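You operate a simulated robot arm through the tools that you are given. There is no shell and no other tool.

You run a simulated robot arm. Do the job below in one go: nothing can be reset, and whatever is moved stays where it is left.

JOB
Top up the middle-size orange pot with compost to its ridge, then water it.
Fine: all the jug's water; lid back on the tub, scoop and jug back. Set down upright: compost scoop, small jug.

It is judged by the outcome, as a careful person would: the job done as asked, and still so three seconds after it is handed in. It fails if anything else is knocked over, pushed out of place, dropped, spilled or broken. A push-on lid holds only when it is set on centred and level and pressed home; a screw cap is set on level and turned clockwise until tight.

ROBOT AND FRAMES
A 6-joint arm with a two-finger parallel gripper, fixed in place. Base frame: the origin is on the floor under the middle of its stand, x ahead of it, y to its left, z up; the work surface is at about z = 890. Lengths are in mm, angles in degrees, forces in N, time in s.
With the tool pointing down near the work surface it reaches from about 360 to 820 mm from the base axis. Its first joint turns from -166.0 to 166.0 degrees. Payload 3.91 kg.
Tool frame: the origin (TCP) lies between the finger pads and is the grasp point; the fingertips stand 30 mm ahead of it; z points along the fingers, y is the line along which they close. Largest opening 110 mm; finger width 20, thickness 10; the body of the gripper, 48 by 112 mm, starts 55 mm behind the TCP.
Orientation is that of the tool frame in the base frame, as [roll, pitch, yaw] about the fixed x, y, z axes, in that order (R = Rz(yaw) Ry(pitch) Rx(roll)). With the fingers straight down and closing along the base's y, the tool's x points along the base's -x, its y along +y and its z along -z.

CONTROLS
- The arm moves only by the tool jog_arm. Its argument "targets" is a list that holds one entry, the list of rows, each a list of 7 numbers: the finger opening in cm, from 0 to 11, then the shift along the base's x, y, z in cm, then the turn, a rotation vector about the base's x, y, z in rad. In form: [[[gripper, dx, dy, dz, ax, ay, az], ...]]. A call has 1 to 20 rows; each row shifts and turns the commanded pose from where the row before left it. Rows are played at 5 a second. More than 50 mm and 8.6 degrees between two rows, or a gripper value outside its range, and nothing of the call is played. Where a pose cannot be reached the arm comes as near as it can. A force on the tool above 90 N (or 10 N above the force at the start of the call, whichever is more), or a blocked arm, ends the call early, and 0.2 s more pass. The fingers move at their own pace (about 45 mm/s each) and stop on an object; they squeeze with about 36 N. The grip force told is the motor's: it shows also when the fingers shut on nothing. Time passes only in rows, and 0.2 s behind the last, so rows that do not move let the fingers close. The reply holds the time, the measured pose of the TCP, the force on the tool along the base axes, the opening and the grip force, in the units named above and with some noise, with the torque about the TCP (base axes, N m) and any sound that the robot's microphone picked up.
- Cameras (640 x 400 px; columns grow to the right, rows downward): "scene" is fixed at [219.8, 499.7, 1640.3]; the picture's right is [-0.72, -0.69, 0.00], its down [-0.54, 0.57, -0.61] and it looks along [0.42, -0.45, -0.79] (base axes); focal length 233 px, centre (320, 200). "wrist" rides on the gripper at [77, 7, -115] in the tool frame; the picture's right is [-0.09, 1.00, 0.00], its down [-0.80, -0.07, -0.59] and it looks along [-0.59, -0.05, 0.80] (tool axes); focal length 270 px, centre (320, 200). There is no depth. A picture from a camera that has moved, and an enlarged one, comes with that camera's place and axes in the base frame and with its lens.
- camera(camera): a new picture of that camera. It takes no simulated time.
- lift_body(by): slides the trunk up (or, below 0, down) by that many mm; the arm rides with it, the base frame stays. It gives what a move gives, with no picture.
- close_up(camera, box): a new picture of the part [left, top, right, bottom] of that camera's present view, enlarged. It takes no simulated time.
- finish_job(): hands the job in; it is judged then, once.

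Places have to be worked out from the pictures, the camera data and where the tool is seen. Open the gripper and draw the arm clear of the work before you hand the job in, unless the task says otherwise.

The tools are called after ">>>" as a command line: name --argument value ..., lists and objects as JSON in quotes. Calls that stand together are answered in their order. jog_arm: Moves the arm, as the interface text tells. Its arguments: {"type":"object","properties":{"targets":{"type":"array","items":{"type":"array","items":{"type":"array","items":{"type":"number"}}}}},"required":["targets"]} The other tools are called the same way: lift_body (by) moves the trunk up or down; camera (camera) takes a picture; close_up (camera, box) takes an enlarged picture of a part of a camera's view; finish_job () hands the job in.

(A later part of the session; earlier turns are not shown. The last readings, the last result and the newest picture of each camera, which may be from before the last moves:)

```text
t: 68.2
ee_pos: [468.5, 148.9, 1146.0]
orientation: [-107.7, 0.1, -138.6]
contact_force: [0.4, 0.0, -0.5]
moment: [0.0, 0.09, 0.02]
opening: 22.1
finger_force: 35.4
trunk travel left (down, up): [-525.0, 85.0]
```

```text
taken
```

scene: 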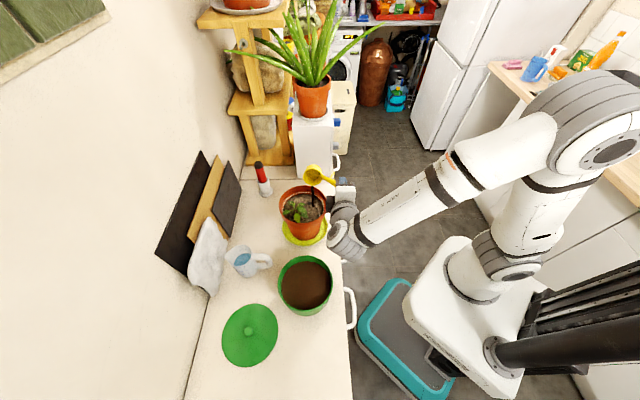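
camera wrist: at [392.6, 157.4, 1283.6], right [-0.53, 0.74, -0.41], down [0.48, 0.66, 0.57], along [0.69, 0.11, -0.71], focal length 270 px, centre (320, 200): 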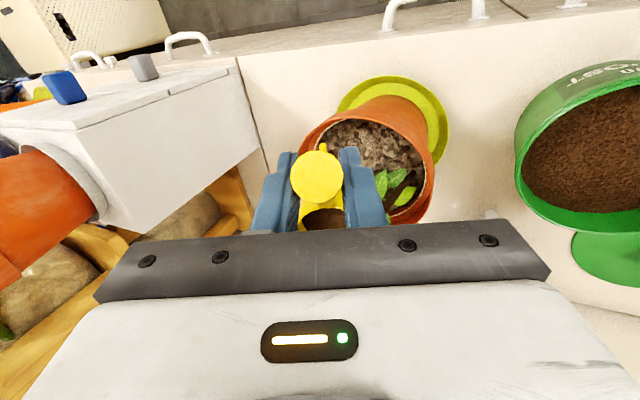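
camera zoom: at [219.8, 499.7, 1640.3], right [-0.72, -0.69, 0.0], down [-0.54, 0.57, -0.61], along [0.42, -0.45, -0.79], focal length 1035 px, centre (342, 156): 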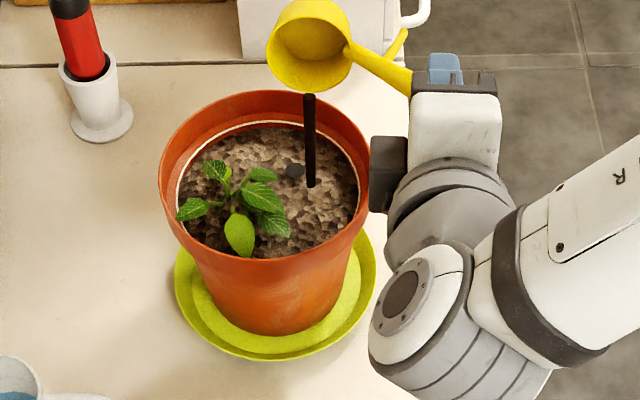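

The bowl looks empty with the tail of the stream falling. I hold one second longer and then inspect the pot's level.

>>> jog_arm --targets '[[[0, 0, 0, 0, 0, 0, 0], [0, 0, 0, 0, 0, 0, 0], [0, 0, 0, 0, 0, 0, 0], [0, 0, 0, 0, 0, 0, 0]]]'

>>> close_up --camera "scene" --box '[280, 175, 340, 235]'

>>> camera --camera "wrist"

```text
t: 69.2
ee_pos: [467.5, 148.7, 1146.3]
orientation: [-107.8, 0.1, -138.6]
contact_force: [0.1, 0.5, -0.9]
moment: [0.03, 0.06, 0.05]
opening: 22.1
finger_force: 35.8
trunk travel left (down, up): [-525.0, 85.0]
```

```text
6.67 times, centred on (310, 205) of scene
camera zoom: at [219.8, 499.7, 1640.3], right [-0.72, -0.69, 0.0], down [-0.54, 0.57, -0.61], along [0.42, -0.45, -0.79], focal length 1552 px, centre (387, 167)
```

zoom: 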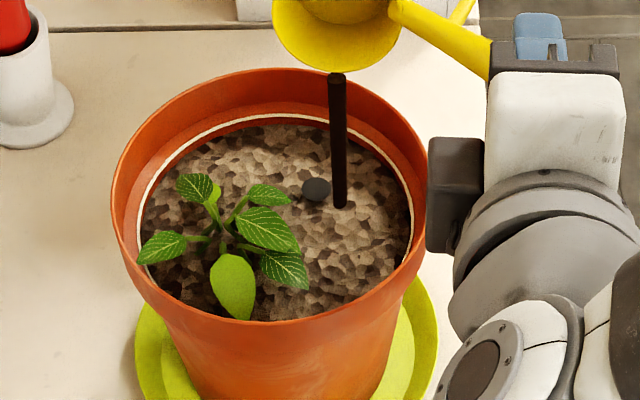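

```text
taken
camera wrist: at [336.6, 180.8, 1172.8], right [-0.13, 0.29, -0.95], down [0.24, 0.94, 0.25], along [0.96, -0.19, -0.19], focal length 270 px, centre (320, 200)
```

wrist: 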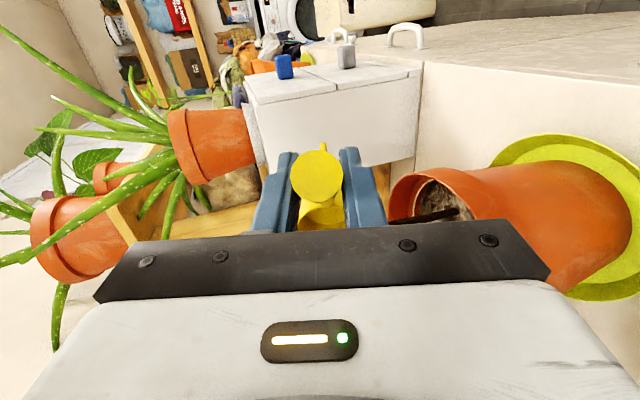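

The stream is a thin tail now. The wrist view also shows the other orange pots; I enlarge it to double-check the sizes.

>>> close_up --camera "wrist" --box '[0, 60, 280, 300]'

>>> close_up --camera "scene" --box '[190, 0, 350, 130]'

```text
1.67 times, centred on (140, 180) of wrist
camera zoom: at [336.6, 180.8, 1172.8], right [-0.13, 0.29, -0.95], down [0.24, 0.94, 0.25], along [0.96, -0.19, -0.19], focal length 450 px, centre (620, 233)
```

zoom: 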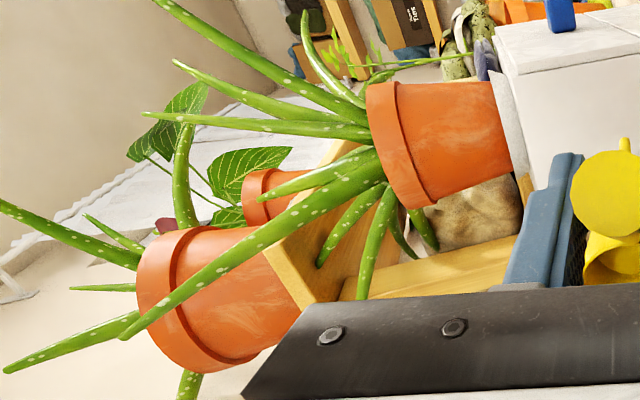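

```text
3.08 times, centred on (270, 65) of scene
camera zoom: at [219.8, 499.7, 1640.3], right [-0.72, -0.69, 0.0], down [-0.54, 0.57, -0.61], along [0.42, -0.45, -0.79], focal length 716 px, centre (474, 615)
```

zoom: 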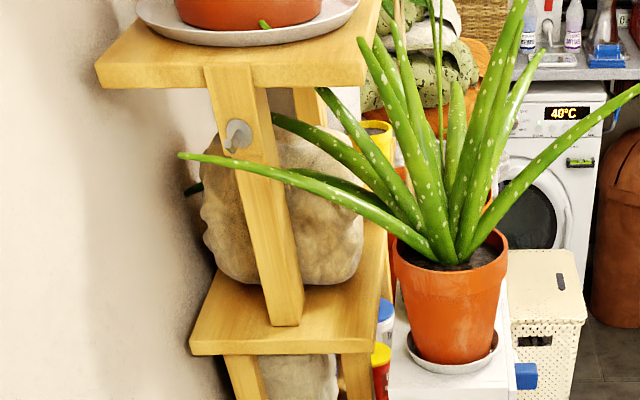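

The pot at the bench (rim ≈152 mm) is indeed between the aloe pot and the large shelf pot. I tilt the bowl to about 96° to empty the rest, then check the level.

>>> jog_arm --targets '[[[0, -0.14, 0.159, -0.864, -0.105, -0.0926, 0], [0, 0, 0, 0, 0, 0, 0], [0, -0.06, 0.068, -0.885, -0.105, -0.0926, 0], [0, 0, 0, 0, 0, 0, 0], [0, 0.023, -0.026, -0.889, -0.105, -0.0926, 0], [0, 0, 0, 0, 0, 0, 0], [0, 0, 0, 0, 0, 0, 0], [0, 0, 0, 0, 0, 0, 0]]]'

>>> close_up --camera "scene" --box '[280, 160, 340, 235]'

```text
t: 71.0
ee_pos: [466.2, 150.4, 1120.3]
orientation: [-83.7, 0.0, -138.6]
contact_force: [0.3, 0.6, -0.6]
moment: [0.02, 0.1, 0.0]
opening: 22.3
finger_force: 35.8
trunk travel left (down, up): [-525.0, 85.0]
```

```text
5.33 times, centred on (310, 198) of scene
camera zoom: at [219.8, 499.7, 1640.3], right [-0.72, -0.69, 0.0], down [-0.54, 0.57, -0.61], along [0.42, -0.45, -0.79], focal length 1242 px, centre (373, 213)
```

zoom: 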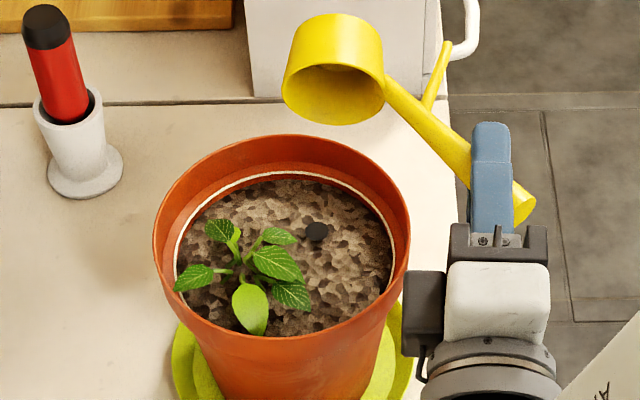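

The bowl is empty and the soil has risen roughly 5 mm. I zoom strongly on the ridge ring to gauge the remaining gap.

>>> close_up --camera "scene" --box '[288, 186, 328, 211]'

>>> close_up --camera "scene" --box '[276, 184, 340, 224]'

```text
16.00 times, centred on (308, 198) of scene
camera zoom: at [219.8, 499.7, 1640.3], right [-0.72, -0.69, 0.0], down [-0.54, 0.57, -0.61], along [0.42, -0.45, -0.79], focal length 3725 px, centre (512, 224)
```

zoom: 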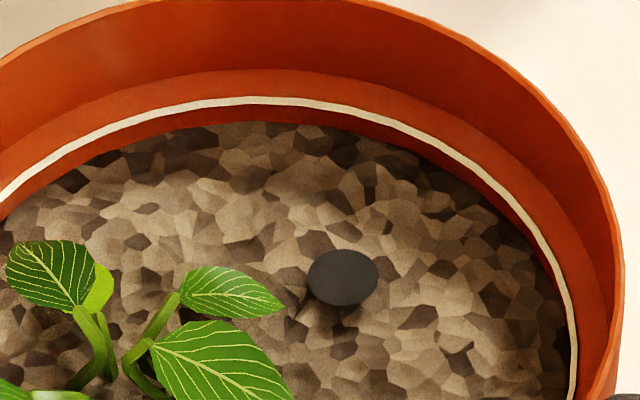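

```text
10.00 times, centred on (308, 204) of scene
camera zoom: at [219.8, 499.7, 1640.3], right [-0.72, -0.69, 0.0], down [-0.54, 0.57, -0.61], along [0.42, -0.45, -0.79], focal length 2328 px, centre (440, 160)
```

zoom: 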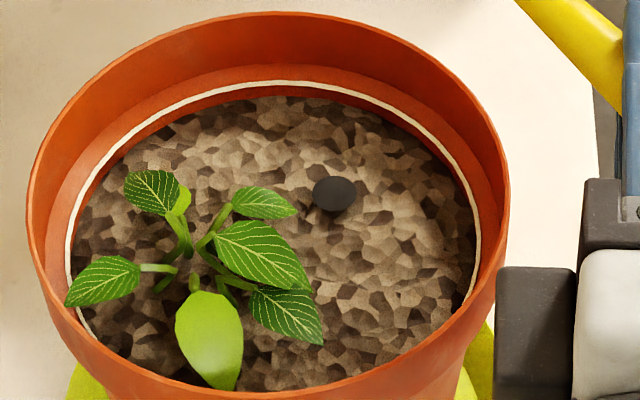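

The gap is now about 6 mm, so a second full scoop plus perhaps a little is needed. I roll the empty scoop back upright along the same path, rise, and return to above the tub.

>>> jog_arm --targets '[[[0, -0.023, 0.026, 0.889, 0.105, 0.0926, 0], [0, 0.06, -0.068, 0.885, 0.105, 0.0926, 0], [0, 0.14, -0.159, 0.864, 0.105, 0.0926, 0], [0, 0.218, -0.248, 0.826, 0.105, 0.0926, 0], [0, 0.293, -0.332, 0.772, 0.105, 0.0926, 0], [0, 0.361, -0.41, 0.702, 0.105, 0.0926, 0], [0, 0.423, -0.479, 0.619, 0.105, 0.0926, 0], [0, 0.475, -0.539, 0.525, 0.105, 0.0926, 0], [0, 0.518, -0.588, 0.418, 0.105, 0.0926, 0], [0, 0.553, -0.627, 0.306, 0.105, 0.0926, 0], [0, 0.576, -0.653, 0.185, 0.105, 0.0926, 0], [0, 0.587, -0.665, 0.062, 0.105, 0.0926, 0], [0, 0, 0, 2.5, 0, 0, 0], [0, -1.5, 2.3, 0, 0, 0, 0], [0, -2.3, 3.6, 0, 0, 0, 0], [0, -2.6, 4.0, 0, 0, 0, 0], [0, -2.6, 4.0, 0, 0, 0, 0], [0, -2.6, 4.0, 0, 0, 0, 0], [0, -1.9, 3.0, 0, 0, 0, 0], [0, -1.15, 1.88, 0, 0, 0, 0]]]'

>>> camera --camera "wrist"

>>> camera --camera "scene"

```text
t: 75.2
ee_pos: [364.5, 334.7, 1212.0]
orientation: [-180.0, 0.0, -138.7]
contact_force: [-0.1, -0.5, -0.2]
moment: [-0.07, 0.07, 0.02]
opening: 22.0
finger_force: 35.6
trunk travel left (down, up): [-525.0, 85.0]
```

```text
taken
camera wrist: at [300.9, 288.4, 1325.8], right [-0.59, 0.81, 0.0], down [0.65, 0.48, 0.59], along [0.48, 0.35, -0.8], focal length 270 px, centre (320, 200)
```

wrist: 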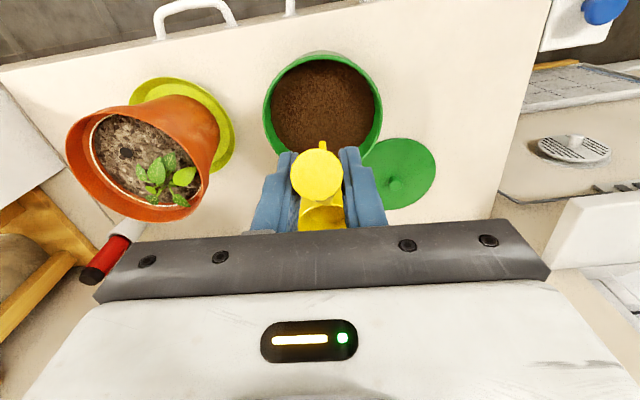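

```text
taken
```

scene: 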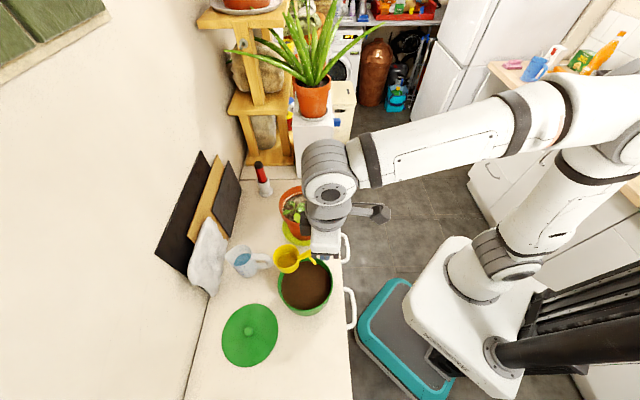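

Same position over the tub as before. I descend and submerge the bowl again, slightly deeper since the surface has dropped about 4 mm.

>>> jog_arm --targets '[[[0, 0, 0, -1.5, 0, 0, 0], [0, 0, 0, -2, 0, 0, 0], [0, 0, 0, -2.5, 0, 0, 0], [0, 0, 0, -2.5, 0, 0, 0], [0, 0, 0, -2.5, 0, 0, 0], [0, 0, 0, -2, 0, 0, 0], [0, 0, 0, -1.5, 0, 0, 0], [0, 0, 0, -1, 0, 0, 0], [0, 0, 0, -0.8, 0, 0, 0], [0, 0, 0, -0.7, 0, 0, 0], [0, 0, 0, -0.7, 0, 0, 0], [0, 0, 0, -0.7, 0, 0, 0], [0, 0, 0, -0.7, 0, 0, 0], [0, 0, 0, -0.7, 0, 0, 0], [0, 0, 0, -0.7, 0, 0, 0], [0, 0, 0, 0, 0, 0, 0]]]'

>>> close_up --camera "scene" --box '[250, 240, 350, 325]'

```text
t: 78.6
ee_pos: [362.1, 331.0, 1009.9]
orientation: [180.0, 0.0, -138.7]
contact_force: [0.1, -0.3, -1.0]
moment: [-0.03, 0.05, -0.02]
opening: 21.9
finger_force: 35.8
trunk travel left (down, up): [-525.0, 85.0]
```

```text
4.71 times, centred on (300, 282) of scene
camera zoom: at [219.8, 499.7, 1640.3], right [-0.72, -0.69, 0.0], down [-0.54, 0.57, -0.61], along [0.42, -0.45, -0.79], focal length 1096 px, centre (414, -188)
```

zoom: 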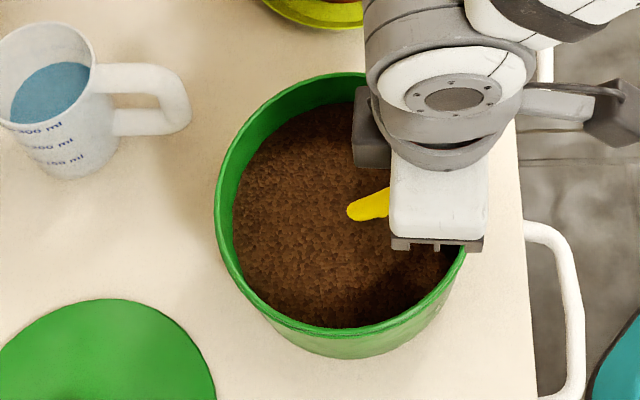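

Submerged again without resistance. I raise it gently, level, back to carrying height.

>>> jog_arm --targets '[[[0, 0, 0, 0.3, 0, 0, 0], [0, 0, 0, 0.5, 0, 0, 0], [0, 0, 0, 0.6, 0, 0, 0], [0, 0, 0, 0.7, 0, 0, 0], [0, 0, 0, 0.8, 0, 0, 0], [0, 0, 0, 0.9, 0, 0, 0], [0, 0, 0, 1.2, 0, 0, 0], [0, 0, 0, 1.5, 0, 0, 0], [0, 0, 0, 2, 0, 0, 0], [0, 0, 0, 2, 0, 0, 0], [0, 0, 0, 2, 0, 0, 0], [0, 0, 0, 2, 0, 0, 0], [0, 0, 0, 2, 0, 0, 0], [0, 0, 0, 1.7, 0, 0, 0], [0, 0, 0, 1.3, 0, 0, 0], [0, 0, 0, 1, 0, 0, 0], [0, 0, 0, 0, 0, 0, 0]]]'

>>> close_up --camera "scene" --box '[250, 230, 350, 325]'

```text
t: 82.2
ee_pos: [362.5, 330.9, 1214.7]
orientation: [-179.9, 0.0, -138.7]
contact_force: [0.0, 0.7, -1.1]
moment: [-0.04, 0.05, -0.02]
opening: 22.0
finger_force: 35.9
trunk travel left (down, up): [-525.0, 85.0]
```

```text
4.21 times, centred on (300, 278) of scene
camera zoom: at [219.8, 499.7, 1640.3], right [-0.72, -0.69, 0.0], down [-0.54, 0.57, -0.61], along [0.42, -0.45, -0.79], focal length 980 px, centre (404, -126)
```

zoom: 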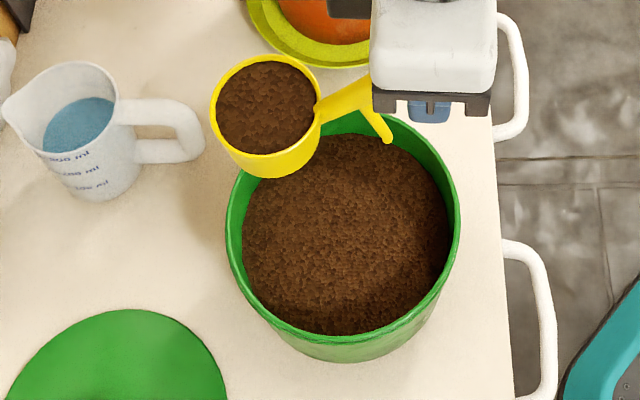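

Full again. I carry it smoothly to the same pouring place over the pot and lower 25 mm.

>>> jog_arm --targets '[[[0, 0.44, -0.68, 0, 0, 0, 0], [0, 0.73, -1.14, 0, 0, 0, 0], [0, 1.17, -1.82, 0, 0, 0, 0], [0, 1.32, -2.05, 0, 0, 0, 0], [0, 1.47, -2.28, 0, 0, 0, 0], [0, 1.47, -2.28, 0, 0, 0, 0], [0, 1.47, -2.28, 0, 0, 0, 0], [0, 1.47, -2.28, 0, 0, 0, 0], [0, 1.47, -2.28, 0, 0, 0, 0], [0, 1.32, -2.05, 0, 0, 0, 0], [0, 1.17, -1.82, 0, 0, 0, 0], [0, 0.73, -1.14, 0, 0, 0, 0], [0, 0.42, -0.68, 0, 0, 0, 0], [0, 0, 0, -0.8, 0, 0, 0], [0, 0, 0, -0.9, 0, 0, 0], [0, 0, 0, -0.8, 0, 0, 0], [0, 0, 0, 0, 0, 0, 0]]]'

>>> close_up --camera "scene" --box '[270, 155, 350, 245]'

```text
t: 85.8
ee_pos: [510.1, 101.5, 1190.4]
orientation: [-179.9, -0.1, -138.6]
contact_force: [0.0, 0.5, -2.2]
moment: [-0.08, 0.07, 0.0]
opening: 22.1
finger_force: 35.7
trunk travel left (down, up): [-525.0, 85.0]
```

```text
4.44 times, centred on (310, 200) of scene
camera zoom: at [219.8, 499.7, 1640.3], right [-0.72, -0.69, 0.0], down [-0.54, 0.57, -0.61], along [0.42, -0.45, -0.79], focal length 1035 px, centre (364, 200)
```

zoom: 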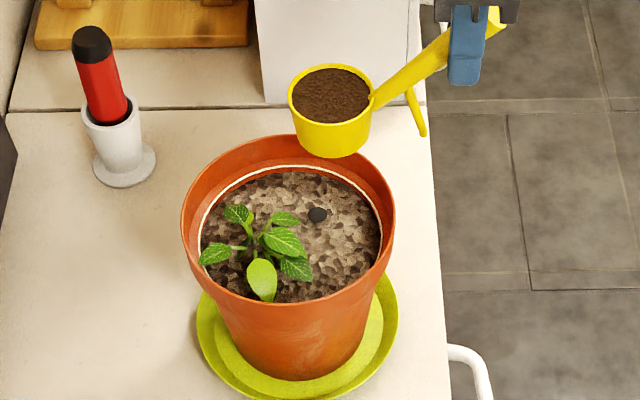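

In place. I roll the bowl in steps with short pauses so the compost runs out in a controlled stream.

>>> jog_arm --targets '[[[0, -0.587, 0.665, -0.062, -0.105, -0.0926, 0], [0, -0.576, 0.653, -0.185, -0.105, -0.0926, 0], [0, -0.553, 0.627, -0.306, -0.105, -0.0926, 0], [0, 0, 0, 0, 0, 0, 0], [0, -0.518, 0.588, -0.418, -0.105, -0.0926, 0], [0, 0, 0, 0, 0, 0, 0], [0, -0.475, 0.539, -0.525, -0.105, -0.0926, 0], [0, 0, 0, 0, 0, 0, 0]]]'

>>> close_up --camera "scene" --box '[270, 155, 350, 245]'

```text
t: 87.6
ee_pos: [482.4, 134.7, 1173.9]
orientation: [-139.8, 0.1, -138.8]
contact_force: [-0.2, 0.1, -0.9]
moment: [-0.02, 0.12, 0.02]
opening: 21.8
finger_force: 35.8
trunk travel left (down, up): [-525.0, 85.0]
```

```text
4.44 times, centred on (310, 200) of scene
camera zoom: at [219.8, 499.7, 1640.3], right [-0.72, -0.69, 0.0], down [-0.54, 0.57, -0.61], along [0.42, -0.45, -0.79], focal length 1035 px, centre (364, 200)
```

zoom: 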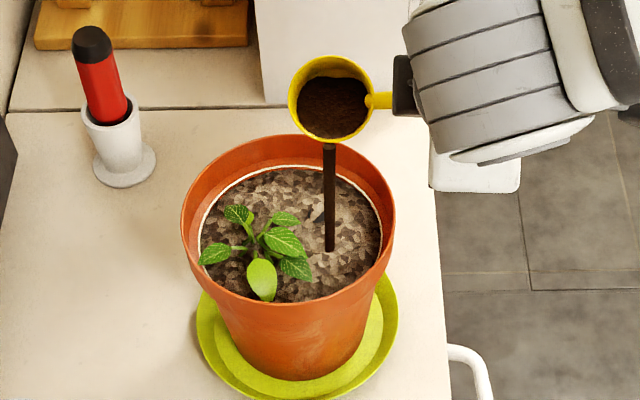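

Flow and landing spot are good. I continue the tilt to about 72°.

>>> jog_arm --targets '[[[0, -0.423, 0.479, -0.619, -0.105, -0.0926, 0], [0, 0, 0, 0, 0, 0, 0], [0, -0.361, 0.41, -0.702, -0.105, -0.0926, 0], [0, 0, 0, 0, 0, 0, 0], [0, -0.293, 0.332, -0.772, -0.105, -0.0926, 0], [0, 0, 0, 0, 0, 0, 0], [0, -0.218, 0.248, -0.826, -0.105, -0.0926, 0], [0, 0, 0, 0, 0, 0, 0], [0, 0, 0, 0, 0, 0, 0], [0, 0, 0, 0, 0, 0, 0]]]'

>>> close_up --camera "scene" --box '[270, 155, 350, 245]'

>>> close_up --camera "scene" --box '[276, 184, 340, 224]'

```text
t: 89.8
ee_pos: [469.4, 148.6, 1144.5]
orientation: [-107.7, 0.1, -138.5]
contact_force: [-1.0, 0.5, 0.2]
moment: [-0.02, 0.11, -0.01]
opening: 22.2
finger_force: 36.0
trunk travel left (down, up): [-525.0, 85.0]
```

```text
4.44 times, centred on (310, 200) of scene
camera zoom: at [219.8, 499.7, 1640.3], right [-0.72, -0.69, 0.0], down [-0.54, 0.57, -0.61], along [0.42, -0.45, -0.79], focal length 1035 px, centre (364, 200)
```

zoom: 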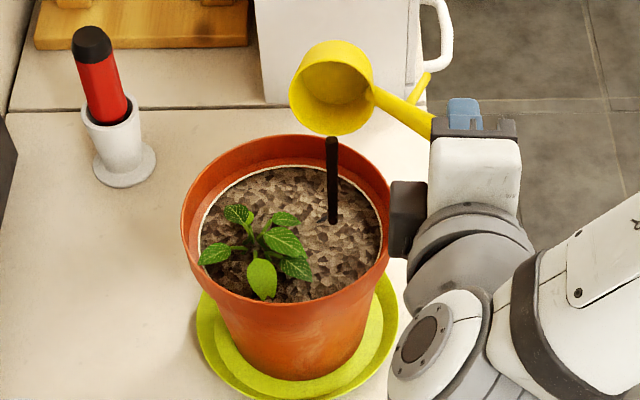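

```text
10.00 times, centred on (308, 204) of scene
camera zoom: at [219.8, 499.7, 1640.3], right [-0.72, -0.69, 0.0], down [-0.54, 0.57, -0.61], along [0.42, -0.45, -0.79], focal length 2328 px, centre (440, 160)
```

zoom: 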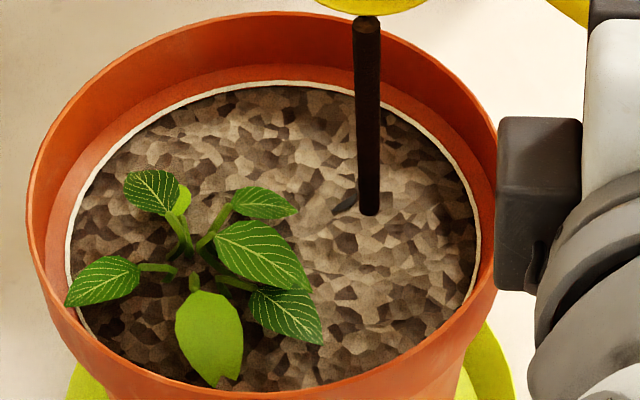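

The soil is now just under the pale ridge line. I finish emptying the bowl and look closely again.

>>> jog_arm --targets '[[[0, -0.14, 0.159, -0.864, -0.105, -0.0926, 0], [0, 0, 0, 0, 0, 0, 0], [0, -0.06, 0.068, -0.885, -0.105, -0.0926, 0], [0, 0, 0, 0, 0, 0, 0], [0, 0.023, -0.026, -0.889, -0.105, -0.0926, 0], [0, 0, 0, 0, 0, 0, 0], [0, 0, 0, 0, 0, 0, 0], [0, 0, 0, 0, 0, 0, 0]]]'

>>> close_up --camera "scene" --box '[276, 184, 340, 224]'

>>> close_up --camera "scene" --box '[288, 186, 328, 211]'

>>> close_up --camera "scene" --box '[270, 155, 350, 245]'

```text
t: 91.6
ee_pos: [466.0, 151.1, 1117.6]
orientation: [-83.6, 0.1, -138.7]
contact_force: [0.4, 0.1, -0.7]
moment: [0.04, 0.11, -0.01]
opening: 22.1
finger_force: 35.5
trunk travel left (down, up): [-525.0, 85.0]
```

```text
10.00 times, centred on (308, 204) of scene
camera zoom: at [219.8, 499.7, 1640.3], right [-0.72, -0.69, 0.0], down [-0.54, 0.57, -0.61], along [0.42, -0.45, -0.79], focal length 2328 px, centre (440, 160)
```

zoom: 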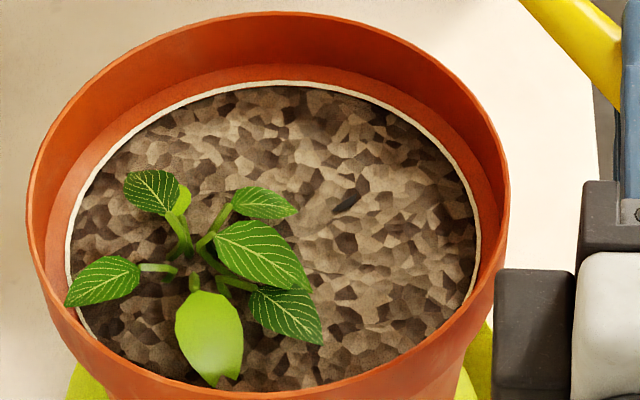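

```text
16.00 times, centred on (308, 198) of scene
camera zoom: at [219.8, 499.7, 1640.3], right [-0.72, -0.69, 0.0], down [-0.54, 0.57, -0.61], along [0.42, -0.45, -0.79], focal length 3725 px, centre (512, 224)
```

zoom: 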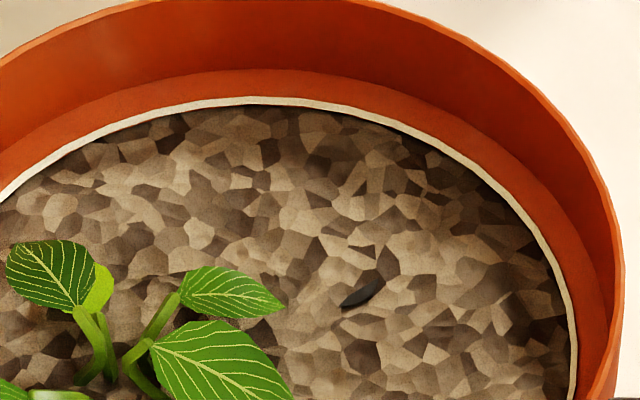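

```text
4.44 times, centred on (310, 200) of scene
camera zoom: at [219.8, 499.7, 1640.3], right [-0.72, -0.69, 0.0], down [-0.54, 0.57, -0.61], along [0.42, -0.45, -0.79], focal length 1035 px, centre (364, 200)
```

zoom: 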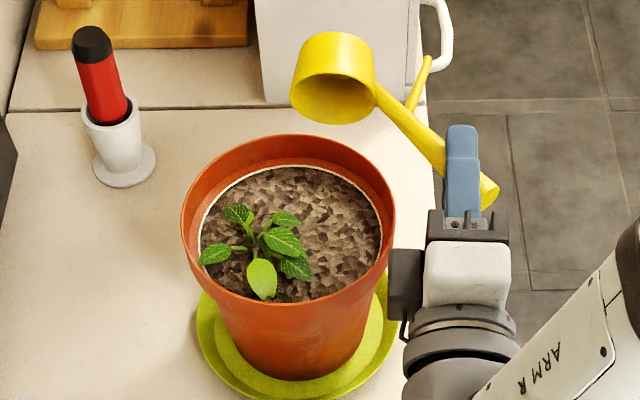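

The soil now meets the lower edge of the pale ridge line all round — topped up to the ridge, so no more compost. I roll the empty scoop back upright and carry it back toward its place.

>>> jog_arm --targets '[[[0, -0.023, 0.026, 0.889, 0.105, 0.0926, 0], [0, 0.06, -0.068, 0.885, 0.105, 0.0926, 0], [0, 0.14, -0.159, 0.864, 0.105, 0.0926, 0], [0, 0.218, -0.248, 0.826, 0.105, 0.0926, 0], [0, 0.293, -0.332, 0.772, 0.105, 0.0926, 0], [0, 0.361, -0.41, 0.702, 0.105, 0.0926, 0], [0, 0.423, -0.479, 0.619, 0.105, 0.0926, 0], [0, 0.475, -0.539, 0.525, 0.105, 0.0926, 0], [0, 0.518, -0.588, 0.418, 0.105, 0.0926, 0], [0, 0.553, -0.627, 0.306, 0.105, 0.0926, 0], [0, 0.576, -0.653, 0.185, 0.105, 0.0926, 0], [0, 0.587, -0.665, 0.062, 0.105, 0.0926, 0], [0, 0, 0, 2.5, 0, 0, 0], [0, -1.2, 1.32, 0, 0, 0, 0], [0, -2.2, 2.42, 0, 0, 0, 0], [0, -2.7, 2.97, 0, 0, 0, 0], [0, -2.7, 2.97, 0, 0, 0, 0], [0, -2.7, 2.97, 0, 0, 0, 0], [0, -2.7, 2.97, 0, 0, 0, 0], [0, -2.0, 2.2, 0, 0, 0, 0]]]'

>>> close_up --camera "scene" --box '[288, 186, 328, 211]'

>>> camera --camera "scene"

```text
t: 95.8
ee_pos: [345.9, 281.3, 1215.5]
orientation: [180.0, 0.1, -138.7]
contact_force: [-0.2, 0.1, -0.5]
moment: [-0.06, 0.02, 0.03]
opening: 21.9
finger_force: 36.3
trunk travel left (down, up): [-525.0, 85.0]
```

```text
16.00 times, centred on (308, 198) of scene
camera zoom: at [219.8, 499.7, 1640.3], right [-0.72, -0.69, 0.0], down [-0.54, 0.57, -0.61], along [0.42, -0.45, -0.79], focal length 3725 px, centre (512, 224)
```

zoom: 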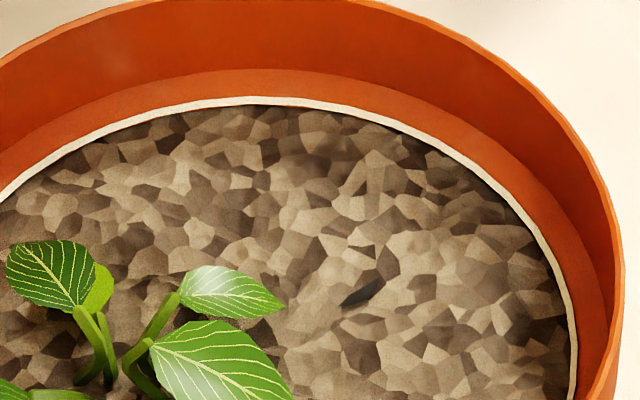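

```text
taken
```

scene: 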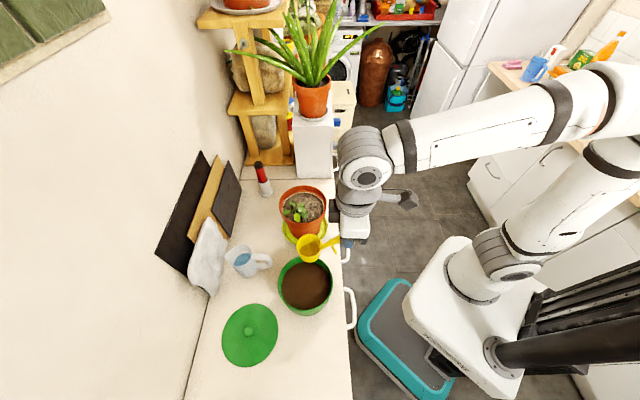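

The soil lies right at the ridge line. I finish carrying the scoop over its original spot and lower it most of the way.

>>> jog_arm --targets '[[[0, -2.0, 2.2, 0, 0, 0, 0], [0, -2.7, 2.97, 0, 0, 0, 0], [0, -2.7, 2.97, 0, 0, 0, 0], [0, -2.7, 2.97, 0, 0, 0, 0], [0, -2.0, 2.2, 0, 0, 0, 0], [0, -0.97, 1.1, 0, 0, 0, 0], [0, 0, 0, -1.5, 0, 0, 0], [0, 0, 0, -2.5, 0, 0, 0], [0, 0, 0, -3, 0, 0, 0], [0, 0, 0, -3, 0, 0, 0], [0, 0, 0, -3, 0, 0, 0], [0, 0, 0, -2.5, 0, 0, 0], [0, 0, 0, -2, 0, 0, 0], [0, 0, 0, -1.5, 0, 0, 0], [0, 0, 0, -1, 0, 0, 0], [0, 0, 0, 0, 0, 0, 0]]]'

>>> camera --camera "wrist"

>>> close_up --camera "scene" --box '[285, 330, 365, 380]'

```text
t: 99.2
ee_pos: [214.0, 424.6, 1016.1]
orientation: [-180.0, 0.0, -138.6]
contact_force: [0.8, 0.6, -2.1]
moment: [-0.04, 0.04, -0.02]
opening: 22.1
finger_force: 36.2
trunk travel left (down, up): [-525.0, 85.0]
```

```text
taken
camera wrist: at [152.2, 379.7, 1128.7], right [-0.59, 0.81, 0.0], down [0.65, 0.48, 0.59], along [0.48, 0.35, -0.8], focal length 270 px, centre (320, 200)
```

wrist: 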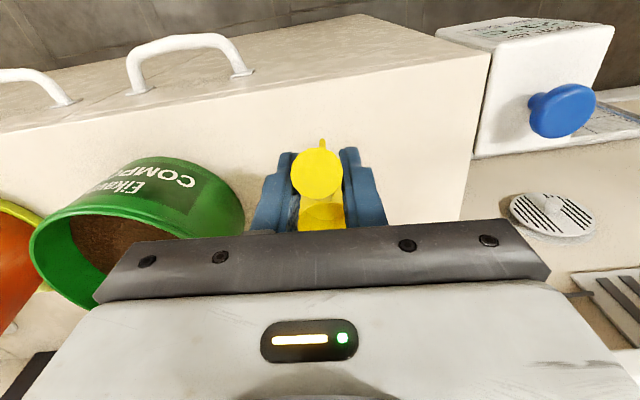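

```text
8.00 times, centred on (325, 355) of scene
camera zoom: at [219.8, 499.7, 1640.3], right [-0.72, -0.69, 0.0], down [-0.54, 0.57, -0.61], along [0.42, -0.45, -0.79], focal length 1862 px, centre (280, -1040)
```

zoom: 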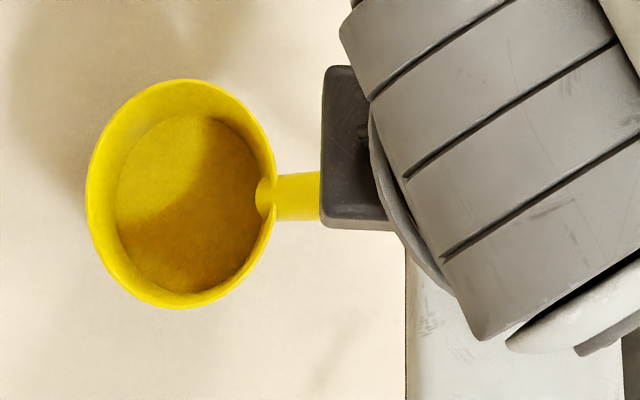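

Scoop attitude looks unchanged. I lower it gently to the bench.

>>> jog_arm --targets '[[[0, 0, 0, -0.6, 0, 0, 0], [0, 0, 0, -0.6, 0, 0, 0], [0, 0, 0, -0.5, 0, 0, 0], [0, 0, 0, -0.4, 0, 0, 0], [0, 0, 0, -0.3, 0, 0, 0], [0, 0, 0, 0, 0, 0, 0]]]'

>>> close_up --camera "scene" --box '[285, 330, 365, 380]'

```text
t: 100.6
ee_pos: [214.7, 425.3, 990.3]
orientation: [179.9, 0.1, -138.8]
contact_force: [-4.2, -0.8, 16.6]
moment: [0.48, -0.42, 0.03]
opening: 22.4
finger_force: 35.9
trunk travel left (down, up): [-525.0, 85.0]
```

```text
8.00 times, centred on (325, 355) of scene
camera zoom: at [219.8, 499.7, 1640.3], right [-0.72, -0.69, 0.0], down [-0.54, 0.57, -0.61], along [0.42, -0.45, -0.79], focal length 1862 px, centre (280, -1040)
```

zoom: 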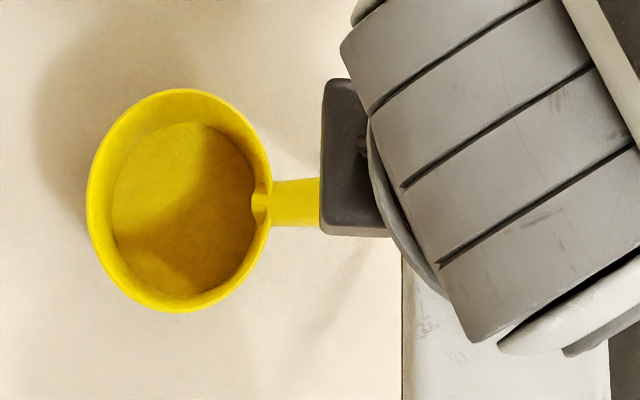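

Contact made (16.6 N), the bowl is within 1–2 mm of its original spot. I relieve 1 mm, open the fingers slowly, and rise.

>>> jog_arm --targets '[[[0, 0, 0, 0.08, 0, 0, 0], [1.5, 0, 0, 0, 0, 0, 0], [2.3, 0, 0, 0, 0, 0, 0], [2.8, 0, 0, 0, 0, 0, 0], [3.5, 0, 0, 0, 0, 0, 0], [4.5, 0, 0, 0, 0, 0, 0], [6, 0, 0, 0, 0, 0, 0], [6, 0, 0, 0, 0, 0, 0]]]'

>>> camera --camera "wrist"

>>> close_up --camera "scene" --box '[285, 330, 365, 380]'

```text
t: 102.4
ee_pos: [214.8, 426.2, 991.3]
orientation: [-180.0, -0.1, -138.7]
contact_force: [1.7, -0.6, 0.4]
moment: [0.0, 0.02, 0.0]
opening: 59.7
finger_force: 0.0
trunk travel left (down, up): [-525.0, 85.0]
```

```text
taken
camera wrist: at [153.4, 380.8, 1104.1], right [-0.59, 0.81, 0.0], down [0.65, 0.48, 0.59], along [0.48, 0.35, -0.8], focal length 270 px, centre (320, 200)
```

wrist: 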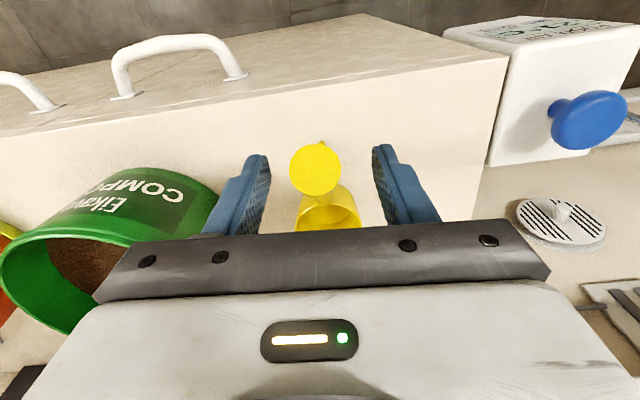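

```text
8.00 times, centred on (325, 355) of scene
camera zoom: at [219.8, 499.7, 1640.3], right [-0.72, -0.69, 0.0], down [-0.54, 0.57, -0.61], along [0.42, -0.45, -0.79], focal length 1862 px, centre (280, -1040)
```

zoom: 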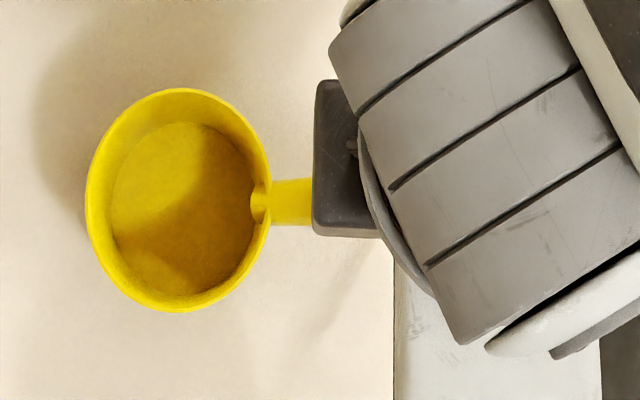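

The scoop stands upright on its own. I rise clear of it, turn the tool back, and move over the lid at its recorded spot.

>>> jog_arm --targets '[[[6, 0, 0, 1, 0, 0, 0], [6, 0, 0, 2, 0, 0, 0], [6, 0, 0, 3, 0, 0, 0], [6, 0, 0, 3, 0, 0, 0], [6, 0, 0, 3, 0, 0, 0], [4.5, 3.14, 1.87, 0, 0, 0, 0.012], [4.5, 3.14, 1.87, 0, 0, 0, 0.012], [4.5, 3.14, 1.87, 0, 0, 0, 0.012], [4.5, 3.14, 1.87, 0, 0, 0, 0.011], [4.5, 3.14, 1.87, 0, 0, 0, 0], [4.5, 3.14, 1.87, 0, 0, 0, 0], [4.5, 3.12, 1.89, 0, 0, 0, 0], [4.5, 0, 0, 0, 0, 0, 0]]]'

>>> camera --camera "wrist"

>>> camera --camera "scene"

```text
t: 105.2
ee_pos: [439.0, 556.3, 1113.3]
orientation: [-180.0, 0.0, -136.0]
contact_force: [0.8, -0.5, 0.4]
moment: [-0.02, 0.0, 0.03]
opening: 44.9
finger_force: 0.0
trunk travel left (down, up): [-525.0, 85.0]
```

```text
taken
camera wrist: at [378.5, 507.6, 1226.2], right [-0.63, 0.78, 0.0], down [0.63, 0.51, 0.59], along [0.46, 0.37, -0.8], focal length 270 px, centre (320, 200)
```

wrist: 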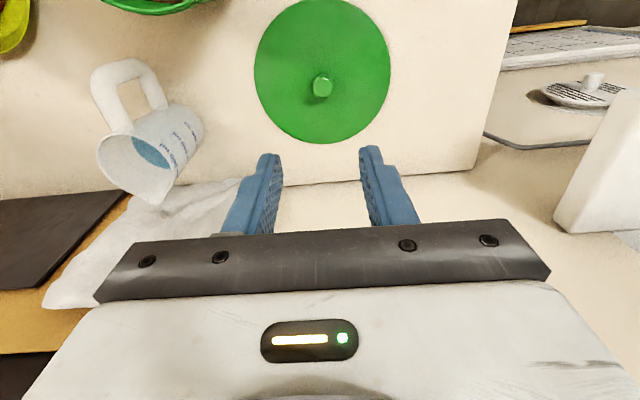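

```text
taken
```

scene: 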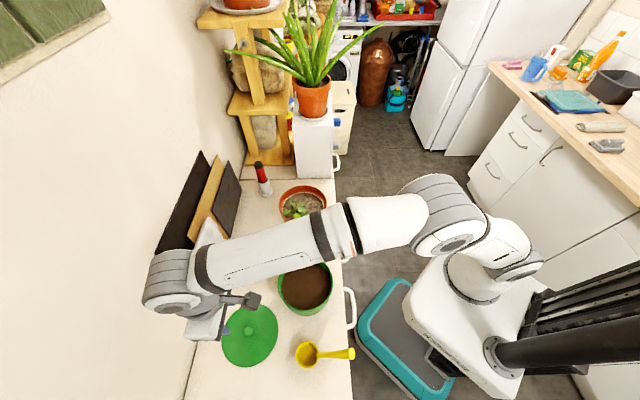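

The lid is where I left it and the knob is in line. I descend to just above the grip height.

>>> jog_arm --targets '[[[4.5, 0, 0, -2, 0, 0, 0], [4.5, 0, 0, -2.5, 0, 0, 0], [4.5, 0, 0, -2.5, 0, 0, 0], [4.5, 0, 0, -2.5, 0, 0, 0], [4.5, 0, 0, -2.5, 0, 0, 0], [4.5, 0, 0, -2, 0, 0, 0], [4.5, 0, 0, -1.5, 0, 0, 0], [4.5, 0, 0, -1.2, 0, 0, 0], [4.5, 0, 0, 0, 0, 0, 0]]]'

>>> close_up --camera "wrist" --box '[160, 0, 480, 240]'

```text
t: 107.2
ee_pos: [436.2, 558.9, 944.7]
orientation: [180.0, 0.1, -136.1]
contact_force: [0.5, 0.0, -0.6]
moment: [0.0, -0.01, 0.01]
opening: 44.9
finger_force: 0.1
trunk travel left (down, up): [-525.0, 85.0]
```

```text
1.67 times, centred on (320, 120) of wrist
camera zoom: at [375.9, 509.8, 1057.9], right [-0.63, 0.78, 0.0], down [0.63, 0.51, 0.59], along [0.46, 0.37, -0.8], focal length 450 px, centre (320, 333)
```

zoom: 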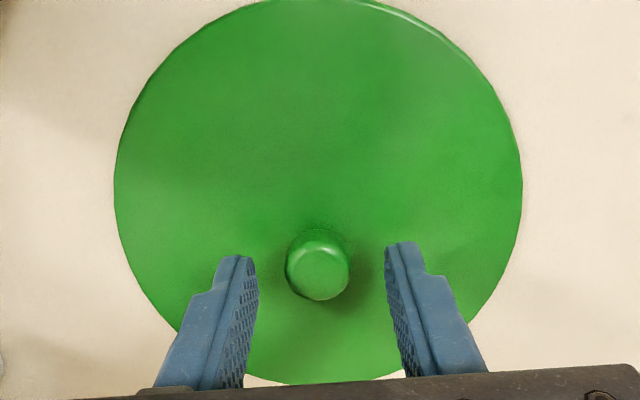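

The knob is centred. I go down the last 17 mm and close on it.

>>> jog_arm --targets '[[[4.5, 0, 0, -0.6, 0, 0, 0], [4.5, 0, 0, -0.6, 0, 0, 0], [4.5, 0, 0, -0.5, 0, 0, 0], [3.2, 0, 0, 0, 0, 0, 0], [2.2, 0, 0, 0, 0, 0, 0], [1.2, 0, 0, 0, 0, 0, 0], [0, 0, 0, 0, 0, 0, 0], [0, 0, 0, 0, 0, 0, 0], [0, 0, 0, 0, 0, 0, 0]]]'

>>> close_up --camera "wrist" --box '[160, 0, 480, 240]'

```text
t: 109.2
ee_pos: [436.7, 558.0, 927.6]
orientation: [-180.0, 0.0, -136.0]
contact_force: [0.6, 0.3, -0.3]
moment: [0.01, 0.0, 0.04]
opening: 22.7
finger_force: 35.3
trunk travel left (down, up): [-525.0, 85.0]
```

```text
1.67 times, centred on (320, 120) of wrist
camera zoom: at [376.2, 508.8, 1039.9], right [-0.63, 0.78, 0.0], down [0.63, 0.51, 0.59], along [0.46, 0.37, -0.8], focal length 450 px, centre (320, 333)
```

zoom: 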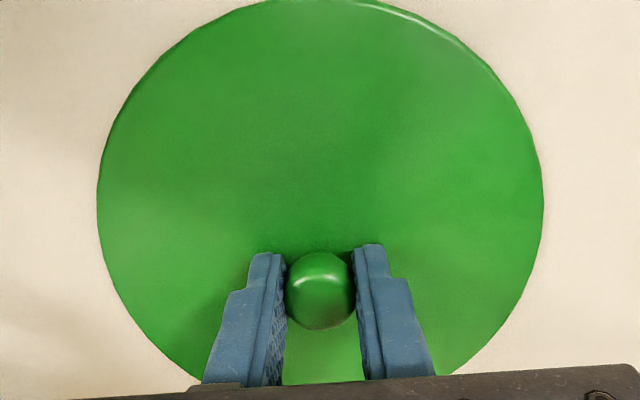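

The grip on the knob looks the same as when I took the lid off. I lift it smoothly.

>>> jog_arm --targets '[[[0, 0, 0, 0.2, 0, 0, 0], [0, 0, 0, 0.3, 0, 0, 0], [0, 0, 0, 0.5, 0, 0, 0], [0, 0, 0, 0.8, 0, 0, 0], [0, 0, 0, 1.2, 0, 0, 0], [0, 0, 0, 1.5, 0, 0, 0], [0, 0, 0, 1.8, 0, 0, 0], [0, 0, 0, 2, 0, 0, 0], [0, 0, 0, 2, 0, 0, 0], [0, 0, 0, 2, 0, 0, 0], [0, 0, 0, 2, 0, 0, 0], [0, 0, 0, 1.6, 0, 0, 0], [0, 0, 0, 1.2, 0, 0, 0], [0, 0, 0, 0.8, 0, 0, 0], [0, 0, 0, 0.5, 0, 0, 0], [0, 0, 0, 0, 0, 0, 0]]]'

>>> camera --camera "wrist"

```text
t: 112.6
ee_pos: [435.5, 556.7, 1111.1]
orientation: [180.0, -0.1, -136.0]
contact_force: [0.9, 0.0, -0.5]
moment: [-0.02, -0.05, 0.01]
opening: 22.6
finger_force: 36.0
trunk travel left (down, up): [-525.0, 85.0]
```

```text
taken
camera wrist: at [376.1, 508.5, 1224.6], right [-0.63, 0.78, 0.0], down [0.63, 0.51, 0.59], along [0.46, 0.37, -0.8], focal length 270 px, centre (320, 200)
```

wrist: 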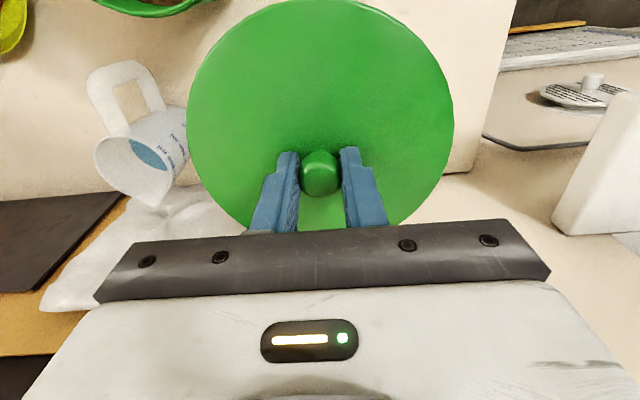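

The lid is held level. I carry it back over the tub along the exact reverse of the earlier path.

>>> jog_arm --targets '[[[0, -0.1, -0.57, 0, 0, 0, 0], [0, -0.2, -1.14, 0, 0, 0, 0], [0, -0.3, -1.71, 0, 0, 0, 0], [0, -0.33, -1.9, 0, 0, 0, 0], [0, -0.33, -1.9, 0, 0, 0, 0], [0, -0.33, -1.9, 0, 0, 0, 0], [0, -0.33, -1.9, 0, 0, 0, 0], [0, -0.33, -1.9, 0, 0, 0, 0], [0, -0.33, -1.9, 0, 0, 0, 0], [0, -0.3, -1.71, 0, 0, 0, 0], [0, -0.23, -1.33, 0, 0, 0, 0], [0, -0.2, -1.14, 0, 0, 0, 0], [0, 0, 0, -0.6, 0, 0, 0], [0, 0, 0, -1, 0, 0, 0], [0, 0, 0, -1.2, 0, 0, 0], [0, 0, 0, -1.2, 0, 0, 0], [0, 0, 0, -0.8, 0, 0, 0], [0, 0, 0, -0.4, 0, 0, 0], [0, 0, 0, 0, 0, 0, 0]]]'

>>> camera --camera "wrist"

>>> close_up --camera "scene" --box '[255, 225, 355, 325]'

```text
t: 116.6
ee_pos: [404.1, 369.1, 1059.7]
orientation: [179.9, 0.1, -136.0]
contact_force: [0.4, -1.0, -1.0]
moment: [0.01, 0.02, -0.01]
opening: 22.3
finger_force: 35.6
trunk travel left (down, up): [-525.0, 85.0]
```

```text
taken
camera wrist: at [343.0, 319.5, 1173.1], right [-0.63, 0.78, 0.0], down [0.63, 0.51, 0.59], along [0.46, 0.37, -0.8], focal length 270 px, centre (320, 200)
```

wrist: 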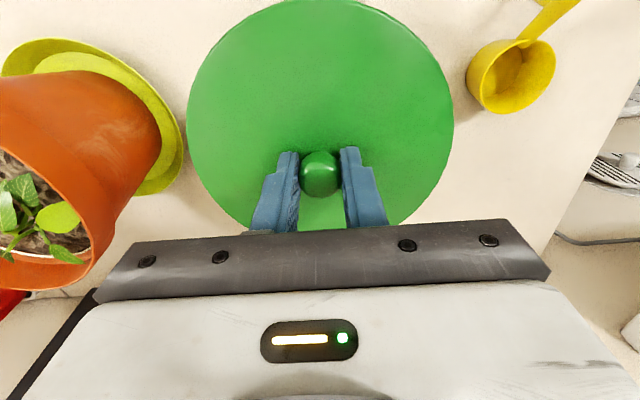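

```text
4.00 times, centred on (305, 275) of scene
camera zoom: at [219.8, 499.7, 1640.3], right [-0.72, -0.69, 0.0], down [-0.54, 0.57, -0.61], along [0.42, -0.45, -0.79], focal length 931 px, centre (380, -100)
```

zoom: 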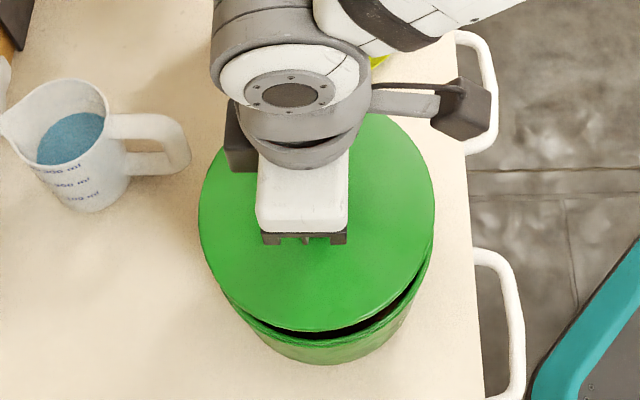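

This view matches the one from the removal almost exactly. I lower the lid slowly onto the tub, feeling for contact.

>>> jog_arm --targets '[[[0, 0, 0, -0.4, 0, 0, 0], [0, 0, 0, -0.5, 0, 0, 0], [0, 0, 0, -0.5, 0, 0, 0], [0, 0, 0, -0.5, 0, 0, 0], [0, 0, 0, -0.4, 0, 0, 0], [0, 0, 0, -0.3, 0, 0, 0], [0, 0, 0, 0, 0, 0, 0]]]'

>>> close_up --camera "scene" --box '[265, 245, 345, 325]'

>>> camera --camera "wrist"

```text
t: 118.2
ee_pos: [403.3, 365.9, 1032.8]
orientation: [179.9, -0.1, -136.0]
contact_force: [-0.6, 0.5, -2.4]
moment: [0.02, 0.02, 0.05]
opening: 22.7
finger_force: 36.1
trunk travel left (down, up): [-525.0, 85.0]
```

```text
5.00 times, centred on (305, 285) of scene
camera zoom: at [219.8, 499.7, 1640.3], right [-0.72, -0.69, 0.0], down [-0.54, 0.57, -0.61], along [0.42, -0.45, -0.79], focal length 1164 px, centre (395, -225)
```

zoom: 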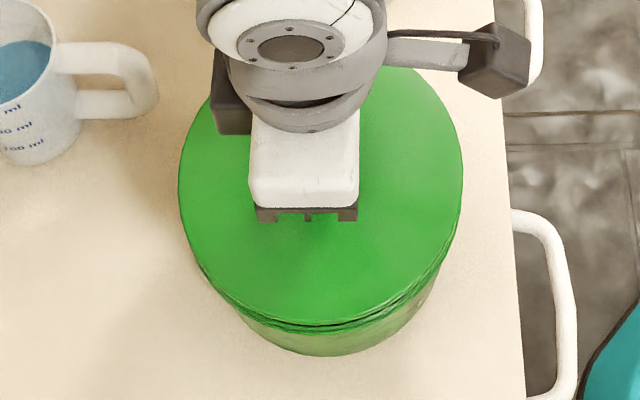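

```text
taken
camera wrist: at [343.2, 317.7, 1145.8], right [-0.63, 0.78, 0.0], down [0.63, 0.51, 0.59], along [0.46, 0.37, -0.8], focal length 270 px, centre (320, 200)
```

wrist: 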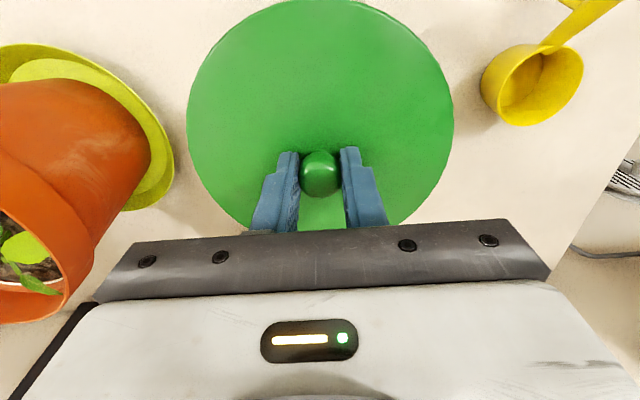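

Nearly seated, well centred. I go down in 2 mm steps and listen for the snap.

>>> jog_arm --targets '[[[0, 0, 0, -0.2, 0, 0, 0], [0, 0, 0, -0.2, 0, 0, 0], [0, 0, 0, -0.2, 0, 0, 0], [0, 0, 0, -0.2, 0, 0, 0], [0, 0, 0, 0, 0, 0, 0]]]'

>>> close_up --camera "scene" --box '[265, 245, 345, 325]'

```text
t: 119.4
ee_pos: [403.7, 367.3, 1026.2]
orientation: [180.0, 0.0, -136.1]
contact_force: [-0.4, -0.2, -1.2]
moment: [-0.02, -0.04, 0.01]
opening: 22.7
finger_force: 35.9
trunk travel left (down, up): [-525.0, 85.0]
```

```text
5.00 times, centred on (305, 285) of scene
camera zoom: at [219.8, 499.7, 1640.3], right [-0.72, -0.69, 0.0], down [-0.54, 0.57, -0.61], along [0.42, -0.45, -0.79], focal length 1164 px, centre (395, -225)
```

zoom: 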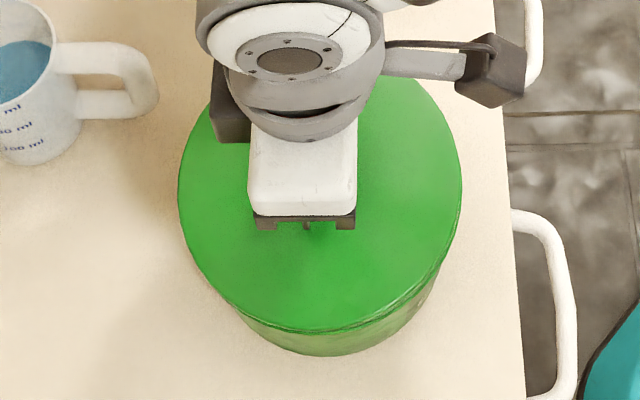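

>>> jog_arm --targets '[[[0, 0, 0, -0.2, 0, 0, 0], [0, 0, 0, -0.2, 0, 0, 0], [0, 0, 0, -0.2, 0, 0, 0], [0, 0, 0, 0, 0, 0, 0]]]'

```text
t: 120.4
ee_pos: [401.3, 366.8, 1021.9]
orientation: [-179.9, 0.3, -136.0]
contact_force: [-1.6, 3.1, 30.5]
moment: [-0.28, 0.65, 0.15]
opening: 22.4
finger_force: 36.0
trunk travel left (down, up): [-525.0, 85.0]
heard: snap
```

A snap with 30 N: the lid is on. I press 2 mm more to be sure it is home, then relieve, open, and rise.

>>> jog_arm --targets '[[[0, 0, 0, -0.15, 0, 0, 0], [0, 0, 0, -0.1, 0, 0, 0], [0, 0, 0, 0, 0, 0, 0]]]'

```text
t: 121.2
ee_pos: [403.7, 368.3, 1021.8]
orientation: [180.0, 0.7, -136.0]
contact_force: [4.2, 1.6, 63.6]
moment: [-0.55, 0.51, 0.04]
opening: 22.5
finger_force: 36.1
trunk travel left (down, up): [-525.0, 85.0]
```

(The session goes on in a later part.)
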